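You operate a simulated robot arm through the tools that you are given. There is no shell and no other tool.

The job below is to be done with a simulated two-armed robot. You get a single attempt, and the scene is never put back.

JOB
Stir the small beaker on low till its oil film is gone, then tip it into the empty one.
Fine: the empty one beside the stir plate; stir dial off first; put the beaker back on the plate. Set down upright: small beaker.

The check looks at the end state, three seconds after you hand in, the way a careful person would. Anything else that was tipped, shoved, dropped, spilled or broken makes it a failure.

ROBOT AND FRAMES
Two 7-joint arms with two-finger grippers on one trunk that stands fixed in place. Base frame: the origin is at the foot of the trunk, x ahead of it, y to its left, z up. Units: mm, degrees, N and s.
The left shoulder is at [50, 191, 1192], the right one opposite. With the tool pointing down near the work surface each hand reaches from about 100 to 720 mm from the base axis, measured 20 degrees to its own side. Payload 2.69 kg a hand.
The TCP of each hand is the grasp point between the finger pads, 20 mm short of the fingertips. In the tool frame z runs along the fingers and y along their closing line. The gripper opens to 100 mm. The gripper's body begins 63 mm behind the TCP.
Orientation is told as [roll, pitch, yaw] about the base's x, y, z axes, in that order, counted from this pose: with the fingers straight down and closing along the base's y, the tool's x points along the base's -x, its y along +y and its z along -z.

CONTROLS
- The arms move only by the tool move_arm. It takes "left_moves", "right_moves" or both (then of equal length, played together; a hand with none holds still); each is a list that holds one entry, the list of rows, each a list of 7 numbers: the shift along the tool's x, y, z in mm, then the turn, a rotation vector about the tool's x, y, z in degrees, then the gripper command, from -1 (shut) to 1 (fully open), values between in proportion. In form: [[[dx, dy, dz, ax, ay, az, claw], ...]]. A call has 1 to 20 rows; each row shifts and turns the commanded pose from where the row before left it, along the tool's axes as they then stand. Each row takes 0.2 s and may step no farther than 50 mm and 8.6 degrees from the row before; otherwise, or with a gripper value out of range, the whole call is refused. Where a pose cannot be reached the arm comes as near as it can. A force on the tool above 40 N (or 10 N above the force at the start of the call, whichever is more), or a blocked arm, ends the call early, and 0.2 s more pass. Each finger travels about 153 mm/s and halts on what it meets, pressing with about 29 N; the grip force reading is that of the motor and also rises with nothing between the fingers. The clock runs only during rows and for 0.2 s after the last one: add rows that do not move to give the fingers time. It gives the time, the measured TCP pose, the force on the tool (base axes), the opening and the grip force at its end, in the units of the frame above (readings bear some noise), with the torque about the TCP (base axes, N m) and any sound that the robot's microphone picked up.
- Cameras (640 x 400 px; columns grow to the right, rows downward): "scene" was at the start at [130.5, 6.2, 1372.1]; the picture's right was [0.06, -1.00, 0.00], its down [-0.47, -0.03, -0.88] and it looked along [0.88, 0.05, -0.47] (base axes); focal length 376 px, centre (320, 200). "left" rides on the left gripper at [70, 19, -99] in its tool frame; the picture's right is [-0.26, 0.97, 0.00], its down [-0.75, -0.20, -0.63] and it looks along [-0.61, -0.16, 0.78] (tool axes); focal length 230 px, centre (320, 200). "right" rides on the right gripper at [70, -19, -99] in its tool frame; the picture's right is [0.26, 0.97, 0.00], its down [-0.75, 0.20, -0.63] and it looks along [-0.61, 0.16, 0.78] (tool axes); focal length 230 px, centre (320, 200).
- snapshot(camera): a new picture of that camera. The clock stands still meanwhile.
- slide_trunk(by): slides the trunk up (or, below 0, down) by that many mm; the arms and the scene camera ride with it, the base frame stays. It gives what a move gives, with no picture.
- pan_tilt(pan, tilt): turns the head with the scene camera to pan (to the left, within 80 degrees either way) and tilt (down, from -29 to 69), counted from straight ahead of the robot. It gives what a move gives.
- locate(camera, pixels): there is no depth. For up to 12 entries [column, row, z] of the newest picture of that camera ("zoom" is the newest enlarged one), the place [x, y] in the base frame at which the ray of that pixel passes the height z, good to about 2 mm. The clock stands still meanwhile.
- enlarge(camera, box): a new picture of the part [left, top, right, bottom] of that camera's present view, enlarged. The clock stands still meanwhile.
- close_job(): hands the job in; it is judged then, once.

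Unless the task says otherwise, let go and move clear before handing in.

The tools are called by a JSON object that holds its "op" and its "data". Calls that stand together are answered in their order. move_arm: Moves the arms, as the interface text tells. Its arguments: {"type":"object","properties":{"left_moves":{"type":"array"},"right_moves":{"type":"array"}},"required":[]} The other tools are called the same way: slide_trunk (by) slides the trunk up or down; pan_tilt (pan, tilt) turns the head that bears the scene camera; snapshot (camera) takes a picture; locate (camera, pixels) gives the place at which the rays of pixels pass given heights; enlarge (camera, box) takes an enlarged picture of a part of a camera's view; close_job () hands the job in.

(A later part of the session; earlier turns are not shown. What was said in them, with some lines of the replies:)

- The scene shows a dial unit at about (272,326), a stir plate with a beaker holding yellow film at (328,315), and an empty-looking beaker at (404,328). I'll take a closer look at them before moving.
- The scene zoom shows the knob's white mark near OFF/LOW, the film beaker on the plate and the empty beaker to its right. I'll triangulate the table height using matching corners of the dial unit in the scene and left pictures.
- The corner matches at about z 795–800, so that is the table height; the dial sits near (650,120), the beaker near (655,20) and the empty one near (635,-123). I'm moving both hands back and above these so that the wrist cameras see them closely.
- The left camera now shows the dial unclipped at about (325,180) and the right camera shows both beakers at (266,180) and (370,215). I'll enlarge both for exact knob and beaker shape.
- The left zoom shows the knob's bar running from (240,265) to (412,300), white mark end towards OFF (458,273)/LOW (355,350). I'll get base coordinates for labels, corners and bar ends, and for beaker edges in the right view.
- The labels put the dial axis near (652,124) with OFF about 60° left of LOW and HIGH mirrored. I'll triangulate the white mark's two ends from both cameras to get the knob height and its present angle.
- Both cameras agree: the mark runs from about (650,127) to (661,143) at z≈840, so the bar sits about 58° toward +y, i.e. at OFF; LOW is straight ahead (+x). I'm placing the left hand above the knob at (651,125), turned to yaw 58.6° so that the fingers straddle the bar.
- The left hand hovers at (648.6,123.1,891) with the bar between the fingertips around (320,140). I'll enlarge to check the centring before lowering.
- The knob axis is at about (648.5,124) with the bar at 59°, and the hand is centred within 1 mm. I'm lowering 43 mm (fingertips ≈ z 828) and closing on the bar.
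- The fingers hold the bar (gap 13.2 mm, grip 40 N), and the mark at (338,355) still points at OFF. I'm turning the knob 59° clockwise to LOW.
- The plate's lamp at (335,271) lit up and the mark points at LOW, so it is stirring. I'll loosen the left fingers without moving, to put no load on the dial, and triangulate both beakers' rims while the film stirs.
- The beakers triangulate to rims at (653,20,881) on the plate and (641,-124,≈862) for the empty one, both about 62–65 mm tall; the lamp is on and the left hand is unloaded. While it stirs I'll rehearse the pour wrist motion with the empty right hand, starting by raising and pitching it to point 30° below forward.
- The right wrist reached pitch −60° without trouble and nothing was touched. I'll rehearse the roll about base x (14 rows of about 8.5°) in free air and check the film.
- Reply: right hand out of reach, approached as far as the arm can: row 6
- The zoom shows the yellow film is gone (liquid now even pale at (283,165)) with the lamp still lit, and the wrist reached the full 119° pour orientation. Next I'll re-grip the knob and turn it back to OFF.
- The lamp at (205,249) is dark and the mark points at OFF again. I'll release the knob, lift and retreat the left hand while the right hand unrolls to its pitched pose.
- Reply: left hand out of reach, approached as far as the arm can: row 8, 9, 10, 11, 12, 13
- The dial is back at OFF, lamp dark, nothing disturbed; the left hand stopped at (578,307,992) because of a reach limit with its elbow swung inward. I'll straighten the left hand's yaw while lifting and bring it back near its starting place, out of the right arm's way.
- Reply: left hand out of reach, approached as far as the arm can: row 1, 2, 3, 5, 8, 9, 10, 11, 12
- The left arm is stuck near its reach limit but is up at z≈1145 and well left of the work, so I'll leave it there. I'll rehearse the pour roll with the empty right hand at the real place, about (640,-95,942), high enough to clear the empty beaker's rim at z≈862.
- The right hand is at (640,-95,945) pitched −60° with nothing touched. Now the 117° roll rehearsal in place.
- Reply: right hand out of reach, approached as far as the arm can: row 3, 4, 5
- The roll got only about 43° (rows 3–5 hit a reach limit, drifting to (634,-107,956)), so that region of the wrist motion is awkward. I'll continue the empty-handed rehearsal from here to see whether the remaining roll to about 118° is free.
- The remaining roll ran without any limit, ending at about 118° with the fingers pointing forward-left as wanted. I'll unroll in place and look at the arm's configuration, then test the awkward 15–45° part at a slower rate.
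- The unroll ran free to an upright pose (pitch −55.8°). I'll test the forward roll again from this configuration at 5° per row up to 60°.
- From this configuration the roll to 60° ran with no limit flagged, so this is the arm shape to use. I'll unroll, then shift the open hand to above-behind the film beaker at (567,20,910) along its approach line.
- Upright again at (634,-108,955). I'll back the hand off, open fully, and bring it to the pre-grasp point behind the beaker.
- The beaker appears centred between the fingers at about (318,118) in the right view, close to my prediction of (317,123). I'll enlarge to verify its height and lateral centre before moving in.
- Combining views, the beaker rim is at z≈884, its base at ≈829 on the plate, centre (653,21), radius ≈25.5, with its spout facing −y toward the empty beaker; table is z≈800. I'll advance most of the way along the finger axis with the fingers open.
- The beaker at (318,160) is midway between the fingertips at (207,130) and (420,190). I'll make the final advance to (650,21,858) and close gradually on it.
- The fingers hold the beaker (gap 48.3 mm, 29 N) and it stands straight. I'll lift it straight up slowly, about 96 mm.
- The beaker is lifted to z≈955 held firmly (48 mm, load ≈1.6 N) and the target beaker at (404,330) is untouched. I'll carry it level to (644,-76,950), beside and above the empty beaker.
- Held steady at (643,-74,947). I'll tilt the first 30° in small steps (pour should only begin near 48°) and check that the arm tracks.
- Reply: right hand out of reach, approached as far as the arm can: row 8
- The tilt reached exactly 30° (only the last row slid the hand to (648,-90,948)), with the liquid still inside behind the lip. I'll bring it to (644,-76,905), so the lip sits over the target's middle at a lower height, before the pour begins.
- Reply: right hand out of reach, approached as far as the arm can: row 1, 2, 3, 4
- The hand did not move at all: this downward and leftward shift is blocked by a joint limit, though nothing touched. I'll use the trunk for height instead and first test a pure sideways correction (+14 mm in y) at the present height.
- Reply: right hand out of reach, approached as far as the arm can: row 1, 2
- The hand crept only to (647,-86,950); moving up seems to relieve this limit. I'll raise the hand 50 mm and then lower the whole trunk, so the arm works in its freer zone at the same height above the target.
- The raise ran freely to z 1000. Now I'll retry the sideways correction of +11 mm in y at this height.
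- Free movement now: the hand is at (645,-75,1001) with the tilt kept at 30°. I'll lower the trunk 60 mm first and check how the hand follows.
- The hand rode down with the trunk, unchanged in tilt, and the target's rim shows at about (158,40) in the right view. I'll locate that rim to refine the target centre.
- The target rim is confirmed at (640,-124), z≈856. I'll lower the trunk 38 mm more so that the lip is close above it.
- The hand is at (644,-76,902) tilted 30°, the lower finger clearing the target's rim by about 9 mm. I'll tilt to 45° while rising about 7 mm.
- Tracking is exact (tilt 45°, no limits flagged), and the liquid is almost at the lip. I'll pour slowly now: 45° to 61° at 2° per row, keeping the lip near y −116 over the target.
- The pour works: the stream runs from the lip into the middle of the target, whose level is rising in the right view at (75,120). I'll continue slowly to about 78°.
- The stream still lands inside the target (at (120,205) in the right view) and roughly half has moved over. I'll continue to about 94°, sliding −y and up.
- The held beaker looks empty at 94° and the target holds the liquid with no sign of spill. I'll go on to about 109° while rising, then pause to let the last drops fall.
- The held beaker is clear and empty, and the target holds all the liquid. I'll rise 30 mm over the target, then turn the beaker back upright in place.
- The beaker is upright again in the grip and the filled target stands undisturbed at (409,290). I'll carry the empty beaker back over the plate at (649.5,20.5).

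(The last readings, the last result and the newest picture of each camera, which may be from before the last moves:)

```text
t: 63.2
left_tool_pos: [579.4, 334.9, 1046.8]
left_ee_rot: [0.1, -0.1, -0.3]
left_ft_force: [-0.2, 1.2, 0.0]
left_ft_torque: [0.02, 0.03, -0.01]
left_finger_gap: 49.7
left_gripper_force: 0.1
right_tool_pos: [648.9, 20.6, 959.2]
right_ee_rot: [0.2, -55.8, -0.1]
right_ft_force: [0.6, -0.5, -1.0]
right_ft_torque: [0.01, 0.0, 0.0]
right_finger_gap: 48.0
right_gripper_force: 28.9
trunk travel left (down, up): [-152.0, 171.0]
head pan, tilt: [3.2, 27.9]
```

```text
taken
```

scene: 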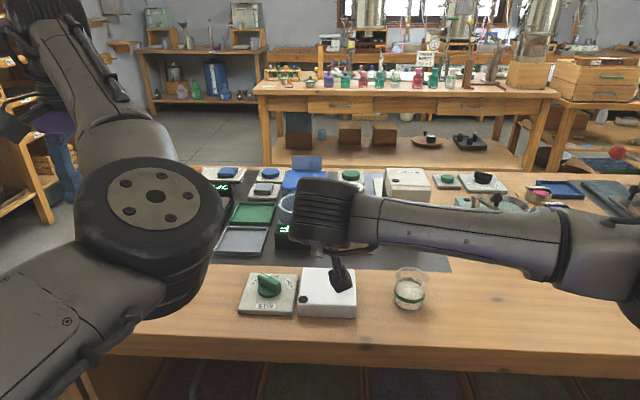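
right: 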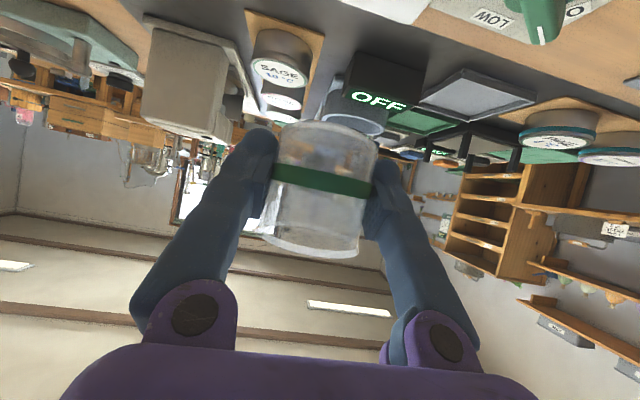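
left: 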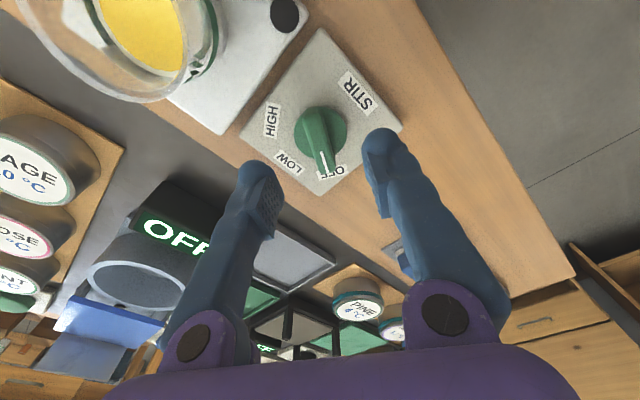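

The empty beaker is over the plate at (648.9,20.6,959), held at the same orientation as at pickup. I'll lower it 96 mm slowly, stopping a few millimetres above contact.

{"op": "move_arm", "data": {"right_moves": [[[9.92, 0, 6.74, 0, 0, 0, -1], [9.92, 0, 6.74, 0, 0, 0, -1], [9.92, 0, 6.74, 0, 0, 0, -1], [9.92, 0, 6.74, 0, 0, 0, -1], [9.92, 0, 6.74, 0, 0, 0, -1], [9.92, 0, 6.74, 0, 0, 0, -1], [9.92, 0, 6.74, 0, 0, 0, -1], [6.6, 0, 4.5, 0, 0, 0, -1], [0, 0, 0, 0, 0, 0, -1]]]}}

{"op": "snapshot", "data": {"camera": "right"}}

{"op": "enlarge", "data": {"camera": "scene", "box": [240, 220, 440, 345]}}

```text
t: 65.2
left_tool_pos: [580.4, 335.6, 1047.3]
left_ee_rot: [0.0, 0.1, -0.2]
left_ft_force: [0.2, -0.7, 0.6]
left_ft_torque: [-0.02, -0.02, 0.01]
left_finger_gap: 49.7
left_gripper_force: 0.0
right_tool_pos: [649.2, 21.8, 866.3]
right_ee_rot: [0.0, -55.8, 0.0]
right_ft_force: [-0.3, 0.5, -0.2]
right_ft_torque: [-0.01, -0.01, 0.0]
right_finger_gap: 48.0
right_gripper_force: 28.5
trunk travel left (down, up): [-152.0, 171.0]
head pan, tilt: [3.2, 27.9]
```

```text
taken
```

right: 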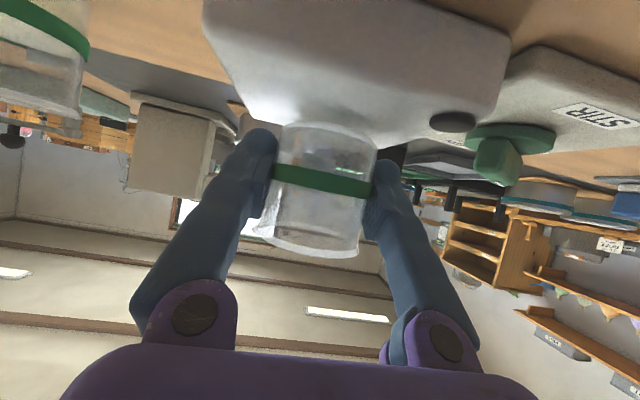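

```text
3.20 times, centred on (340, 282) of scene
```

zoom: 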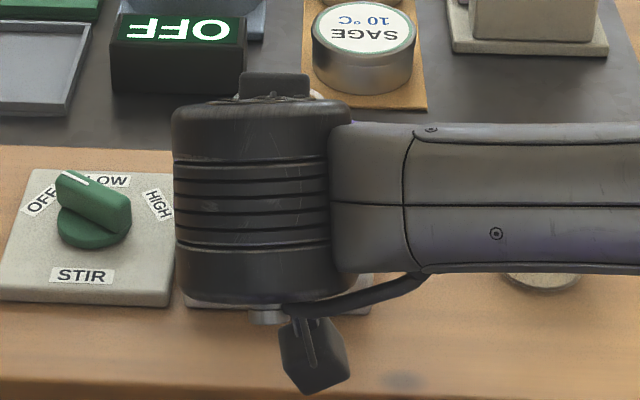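

At z 866 the beaker is about 7 mm above its former resting height, upright over the plate's middle. I'll lower in 1.5 mm steps and watch the force.

{"op": "move_arm", "data": {"right_moves": [[[1.24, 0, 0.843, 0, 0, 0, -1], [1.24, 0, 0.843, 0, 0, 0, -1], [1.24, 0, 0.843, 0, 0, 0, -1], [1.24, 0, 0.843, 0, 0, 0, -1], [0, 0, 0, 0, 0, 0, -1]]]}}

```text
t: 66.4
left_tool_pos: [579.9, 335.4, 1046.4]
left_ee_rot: [-0.1, 0.0, -0.2]
left_ft_force: [0.1, -0.4, 0.3]
left_ft_torque: [0.03, -0.01, 0.01]
left_finger_gap: 49.9
left_gripper_force: 0.0
right_tool_pos: [648.6, 22.0, 862.4]
right_ee_rot: [0.2, -55.8, 0.0]
right_ft_force: [0.4, 0.4, -0.8]
right_ft_torque: [0.01, -0.02, 0.01]
right_finger_gap: 48.2
right_gripper_force: 28.8
trunk travel left (down, up): [-152.0, 171.0]
head pan, tilt: [3.2, 27.9]
```

The reading is z 862.4 with no contact force yet (−0.8 N is just the beaker's weight). I'll lower about 3 mm more in 1 mm steps.

{"op": "move_arm", "data": {"right_moves": [[[0.83, 0, 0.56, 0, 0, 0, -1], [0.83, 0, 0.56, 0, 0, 0, -1], [0.83, 0, 0.56, 0, 0, 0, -1], [0, 0, 0, 0, 0, 0, -1]]]}}

{"op": "enlarge", "data": {"camera": "right", "box": [230, 80, 410, 270]}}

```text
t: 67.4
left_tool_pos: [579.8, 335.2, 1047.0]
left_ee_rot: [0.0, 0.0, -0.2]
left_ft_force: [0.0, 0.3, -0.9]
left_ft_torque: [0.02, 0.02, -0.02]
left_finger_gap: 49.7
left_gripper_force: 0.1
right_tool_pos: [649.1, 22.0, 859.8]
right_ee_rot: [0.1, -55.9, 0.0]
right_ft_force: [-0.4, -1.3, 1.1]
right_ft_torque: [-0.05, -0.01, 0.02]
right_finger_gap: 47.8
right_gripper_force: 29.1
trunk travel left (down, up): [-152.0, 171.0]
head pan, tilt: [3.2, 27.9]
```

```text
2.11 times, centred on (320, 175) of right
```

zoom: 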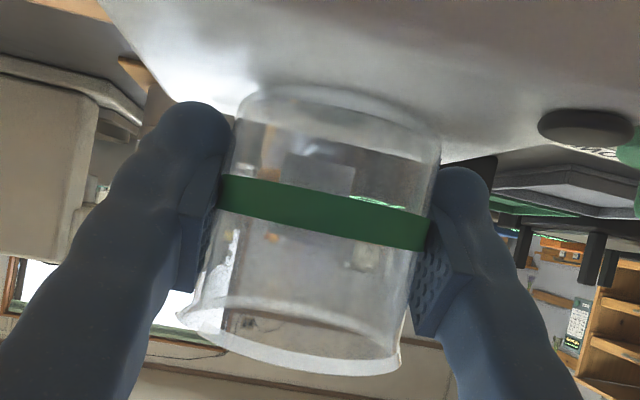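

At z 859.8 the base is about to touch (picture shows it close on the plate). Another 1.5 mm in small steps.

{"op": "move_arm", "data": {"right_moves": [[[0.62, 0, 0.42, 0, 0, 0, -1], [0.62, 0, 0.42, 0, 0, 0, -1], [0, 0, 0, 0, 0, 0, -1]]]}}

```text
t: 68.2
left_tool_pos: [579.3, 336.3, 1047.9]
left_ee_rot: [0.0, 0.0, -0.2]
left_ft_force: [-0.3, -0.5, 0.5]
left_ft_torque: [-0.01, -0.01, -0.02]
left_finger_gap: 50.0
left_gripper_force: 0.0
right_tool_pos: [649.5, 21.4, 858.5]
right_ee_rot: [0.2, -56.1, -0.1]
right_ft_force: [-1.1, -0.9, 8.5]
right_ft_torque: [-0.07, -0.07, -0.01]
right_finger_gap: 47.9
right_gripper_force: 29.1
trunk travel left (down, up): [-152.0, 171.0]
head pan, tilt: [3.2, 27.9]
```

Contact: 8.5 N upward at z 858.5, so the beaker is seated. I'll ease off half a millimetre and open the fingers gradually.

{"op": "move_arm", "data": {"right_moves": [[[-0.5, 0, -0.34, 0, 0, 0, -1], [0, 0, 0, 0, 0, 0, -0.02], [0, 0, 0, 0, 0, 0, 0.05], [0, 0, 0, 0, 0, 0, 0.15], [0, 0, 0, 0, 0, 0, 0.4], [0, 0, 0, 0, 0, 0, 0.7], [0, 0, 0, 0, 0, 0, 1], [0, 0, 0, 0, 0, 0, 1]]]}}

{"op": "snapshot", "data": {"camera": "right"}}

```text
t: 70.0
left_tool_pos: [580.3, 334.8, 1046.8]
left_ee_rot: [0.0, 0.1, -0.3]
left_ft_force: [-0.2, 0.6, 0.9]
left_ft_torque: [-0.02, 0.02, -0.01]
left_finger_gap: 50.1
left_gripper_force: 0.1
right_tool_pos: [649.4, 23.2, 858.1]
right_ee_rot: [0.1, -55.8, 0.1]
right_ft_force: [0.8, 0.6, 0.3]
right_ft_torque: [-0.02, 0.02, -0.02]
right_finger_gap: 99.8
right_gripper_force: 0.1
trunk travel left (down, up): [-152.0, 171.0]
head pan, tilt: [3.2, 27.9]
```

```text
taken
```

right: 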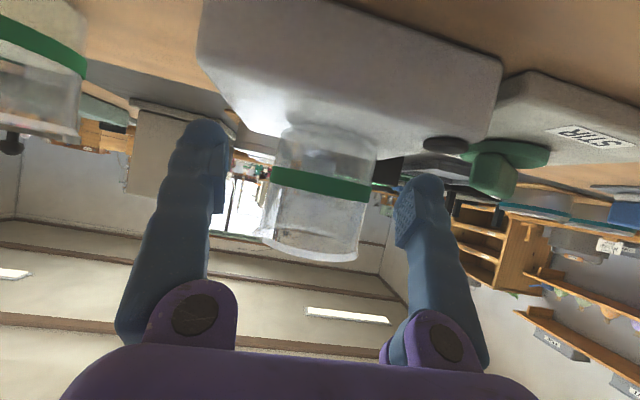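

The beaker stands upright and free on the plate with the fingers open to 100 mm. I'll withdraw straight back along the finger axis, then up.

{"op": "move_arm", "data": {"right_moves": [[[0, 0, -15, 0, 0, 0, 1], [0, 0, -20, 0, 0, 0, 1], [0, 0, -20, 0, 0, 0, 1], [0, 0, -25, 0, 0, 0, 1], [0, 0, -25, 0, 0, 0, 1], [-24.8, 0, -16.9, 0, 0, 0, 1], [-24.8, 0, -16.9, 0, 0, 0, 1], [-24.8, 0, -16.9, 0, 0, 0, 1], [-24.8, 0, -16.9, 0, 0, 0, 1]]]}}

{"op": "snapshot", "data": {"camera": "scene"}}

{"op": "enlarge", "data": {"camera": "scene", "box": [230, 240, 440, 370]}}

```text
t: 72.0
left_tool_pos: [579.6, 336.9, 1047.0]
left_ee_rot: [0.0, 0.0, -0.2]
left_ft_force: [0.0, 0.3, 0.6]
left_ft_torque: [0.05, -0.01, -0.02]
left_finger_gap: 50.1
left_gripper_force: 0.0
right_tool_pos: [559.8, 21.6, 1037.1]
right_ee_rot: [0.2, -55.9, 0.0]
right_ft_force: [-0.5, -0.4, 0.7]
right_ft_torque: [-0.02, -0.03, 0.02]
right_finger_gap: 100.2
right_gripper_force: 0.1
trunk travel left (down, up): [-152.0, 171.0]
head pan, tilt: [3.2, 27.9]
```

```text
taken
```

scene: 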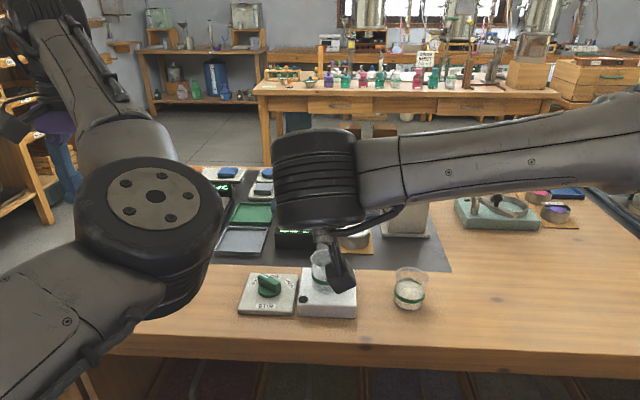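

```text
3.05 times, centred on (335, 305) of scene
```

zoom: 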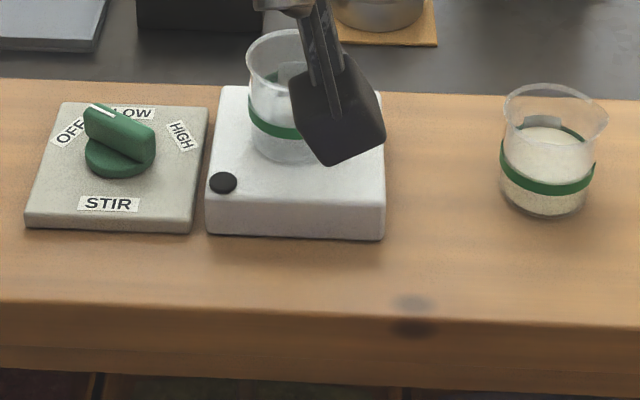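

Both beakers stand properly: the empty one on the plate at (285,90 in the zoom) and the filled one at (548,150), dial OFF and lamp dark. I'll raise the trunk back to its starting height and move the right hand aside for a final check of everything.

{"op": "slide_trunk", "data": {"by": 98}}

{"op": "move_arm", "data": {"right_moves": [[[0, -35, -20, 0, 0, 0, 1], [0, -35, -20, 0, 0, 0, 1], [0, -35, -20, 0, 0, 0, 1], [0, -35, -20, 0, 0, 0, 1], [0, -35, -20, 0, 0, 0, 1], [0, -35, 0, 0, 0, 0, 1], [0, -35, 0, 0, 0, 0, 1], [0, 0, 0, 0, 0, 0, 1]]]}}

{"op": "snapshot", "data": {"camera": "scene"}}

{"op": "enlarge", "data": {"camera": "scene", "box": [230, 270, 440, 390]}}

```text
t: 73.3
left_tool_pos: [579.8, 336.2, 1146.0]
left_ee_rot: [0.0, 0.1, -0.2]
left_ft_force: [0.8, 0.7, 0.0]
left_ft_torque: [-0.01, 0.02, 0.02]
left_finger_gap: 50.3
left_gripper_force: 0.0
right_tool_pos: [562.1, 21.3, 1134.5]
right_ee_rot: [0.1, -55.8, 0.0]
right_ft_force: [0.3, -0.5, -0.7]
right_ft_torque: [-0.03, 0.02, -0.02]
right_finger_gap: 100.0
right_gripper_force: 0.1
trunk travel left (down, up): [-250.0, 73.0]
head pan, tilt: [3.2, 27.9]
```

```text
t: 75.1
left_tool_pos: [579.6, 334.9, 1144.4]
left_ee_rot: [-0.1, 0.0, -0.2]
left_ft_force: [0.2, -0.4, -0.5]
left_ft_torque: [-0.03, -0.01, 0.0]
left_finger_gap: 50.0
left_gripper_force: 0.1
right_tool_pos: [477.6, -221.7, 1191.0]
right_ee_rot: [-0.1, -55.8, 0.2]
right_ft_force: [0.7, 0.1, 0.4]
right_ft_torque: [0.02, -0.02, 0.0]
right_finger_gap: 100.1
right_gripper_force: 0.1
trunk travel left (down, up): [-250.0, 73.0]
head pan, tilt: [3.2, 27.9]
```

```text
taken
```

scene: 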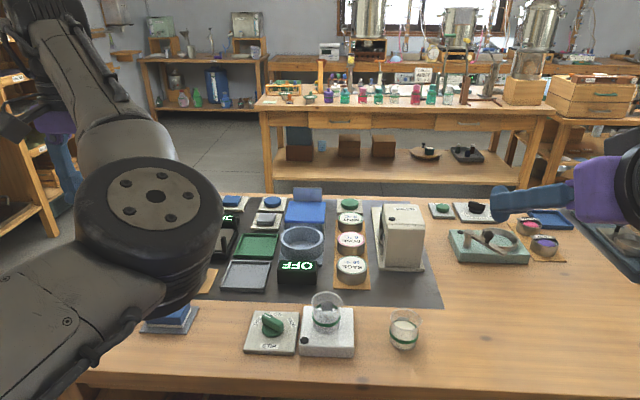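

```text
3.05 times, centred on (335, 330) of scene
```

zoom: 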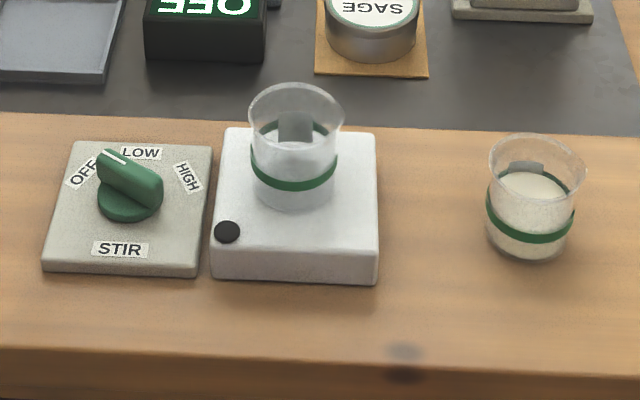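

The final picture shows the empty small beaker upright on the plate, the liquid in the other beaker, the dial at OFF with its lamp dark, and a dry table. I'll check the left side of the table, hidden behind the left arm, before handing in.

{"op": "snapshot", "data": {"camera": "left"}}

{"op": "snapshot", "data": {"camera": "right"}}

```text
taken
```

left: 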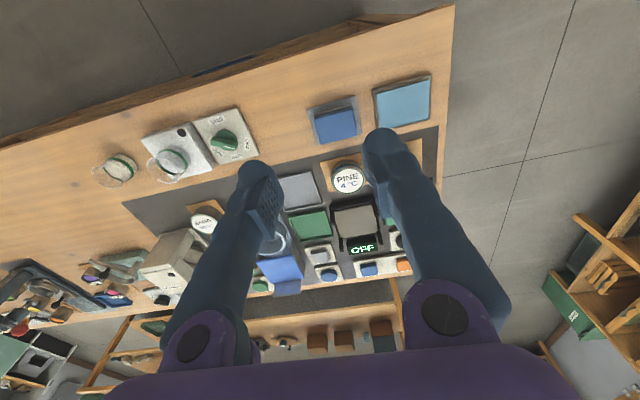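

```text
taken
```

right: 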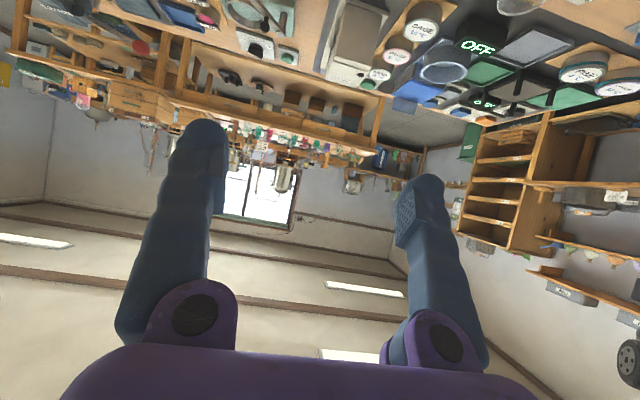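

The left view shows the rest of the bench as it was: the blue tray at (335,122), the tablet at (403,100) and the tins are all in place, and both beakers are standing. Both hands are clear, so I'm handing the job in.

{"op": "close_job", "data": {}}

```text
The job is handed in.
```

The job is done and handed in. The small beaker was stirred on low until its yellow oil film was gone, and the dial was turned off before I lifted it. I then tipped the liquid into the empty beaker beside the stir plate.

In the last pictures before handing in:
- **Small beaker:** it is empty and standing upright back on the stir plate.
- **Other beaker:** it holds the liquid and stands where it was, with no sign of a spill on the table.
- **Stir dial:** it points at OFF and the plate's lamp is dark.
- **Rest of the bench:** the trays and tins I could see look undisturbed, and both hands are clear.

The right arm reached a joint limit early in the tilt, before any liquid poured. I raised the hand and lowered the trunk to get past it, and the trunk is back at its starting height.
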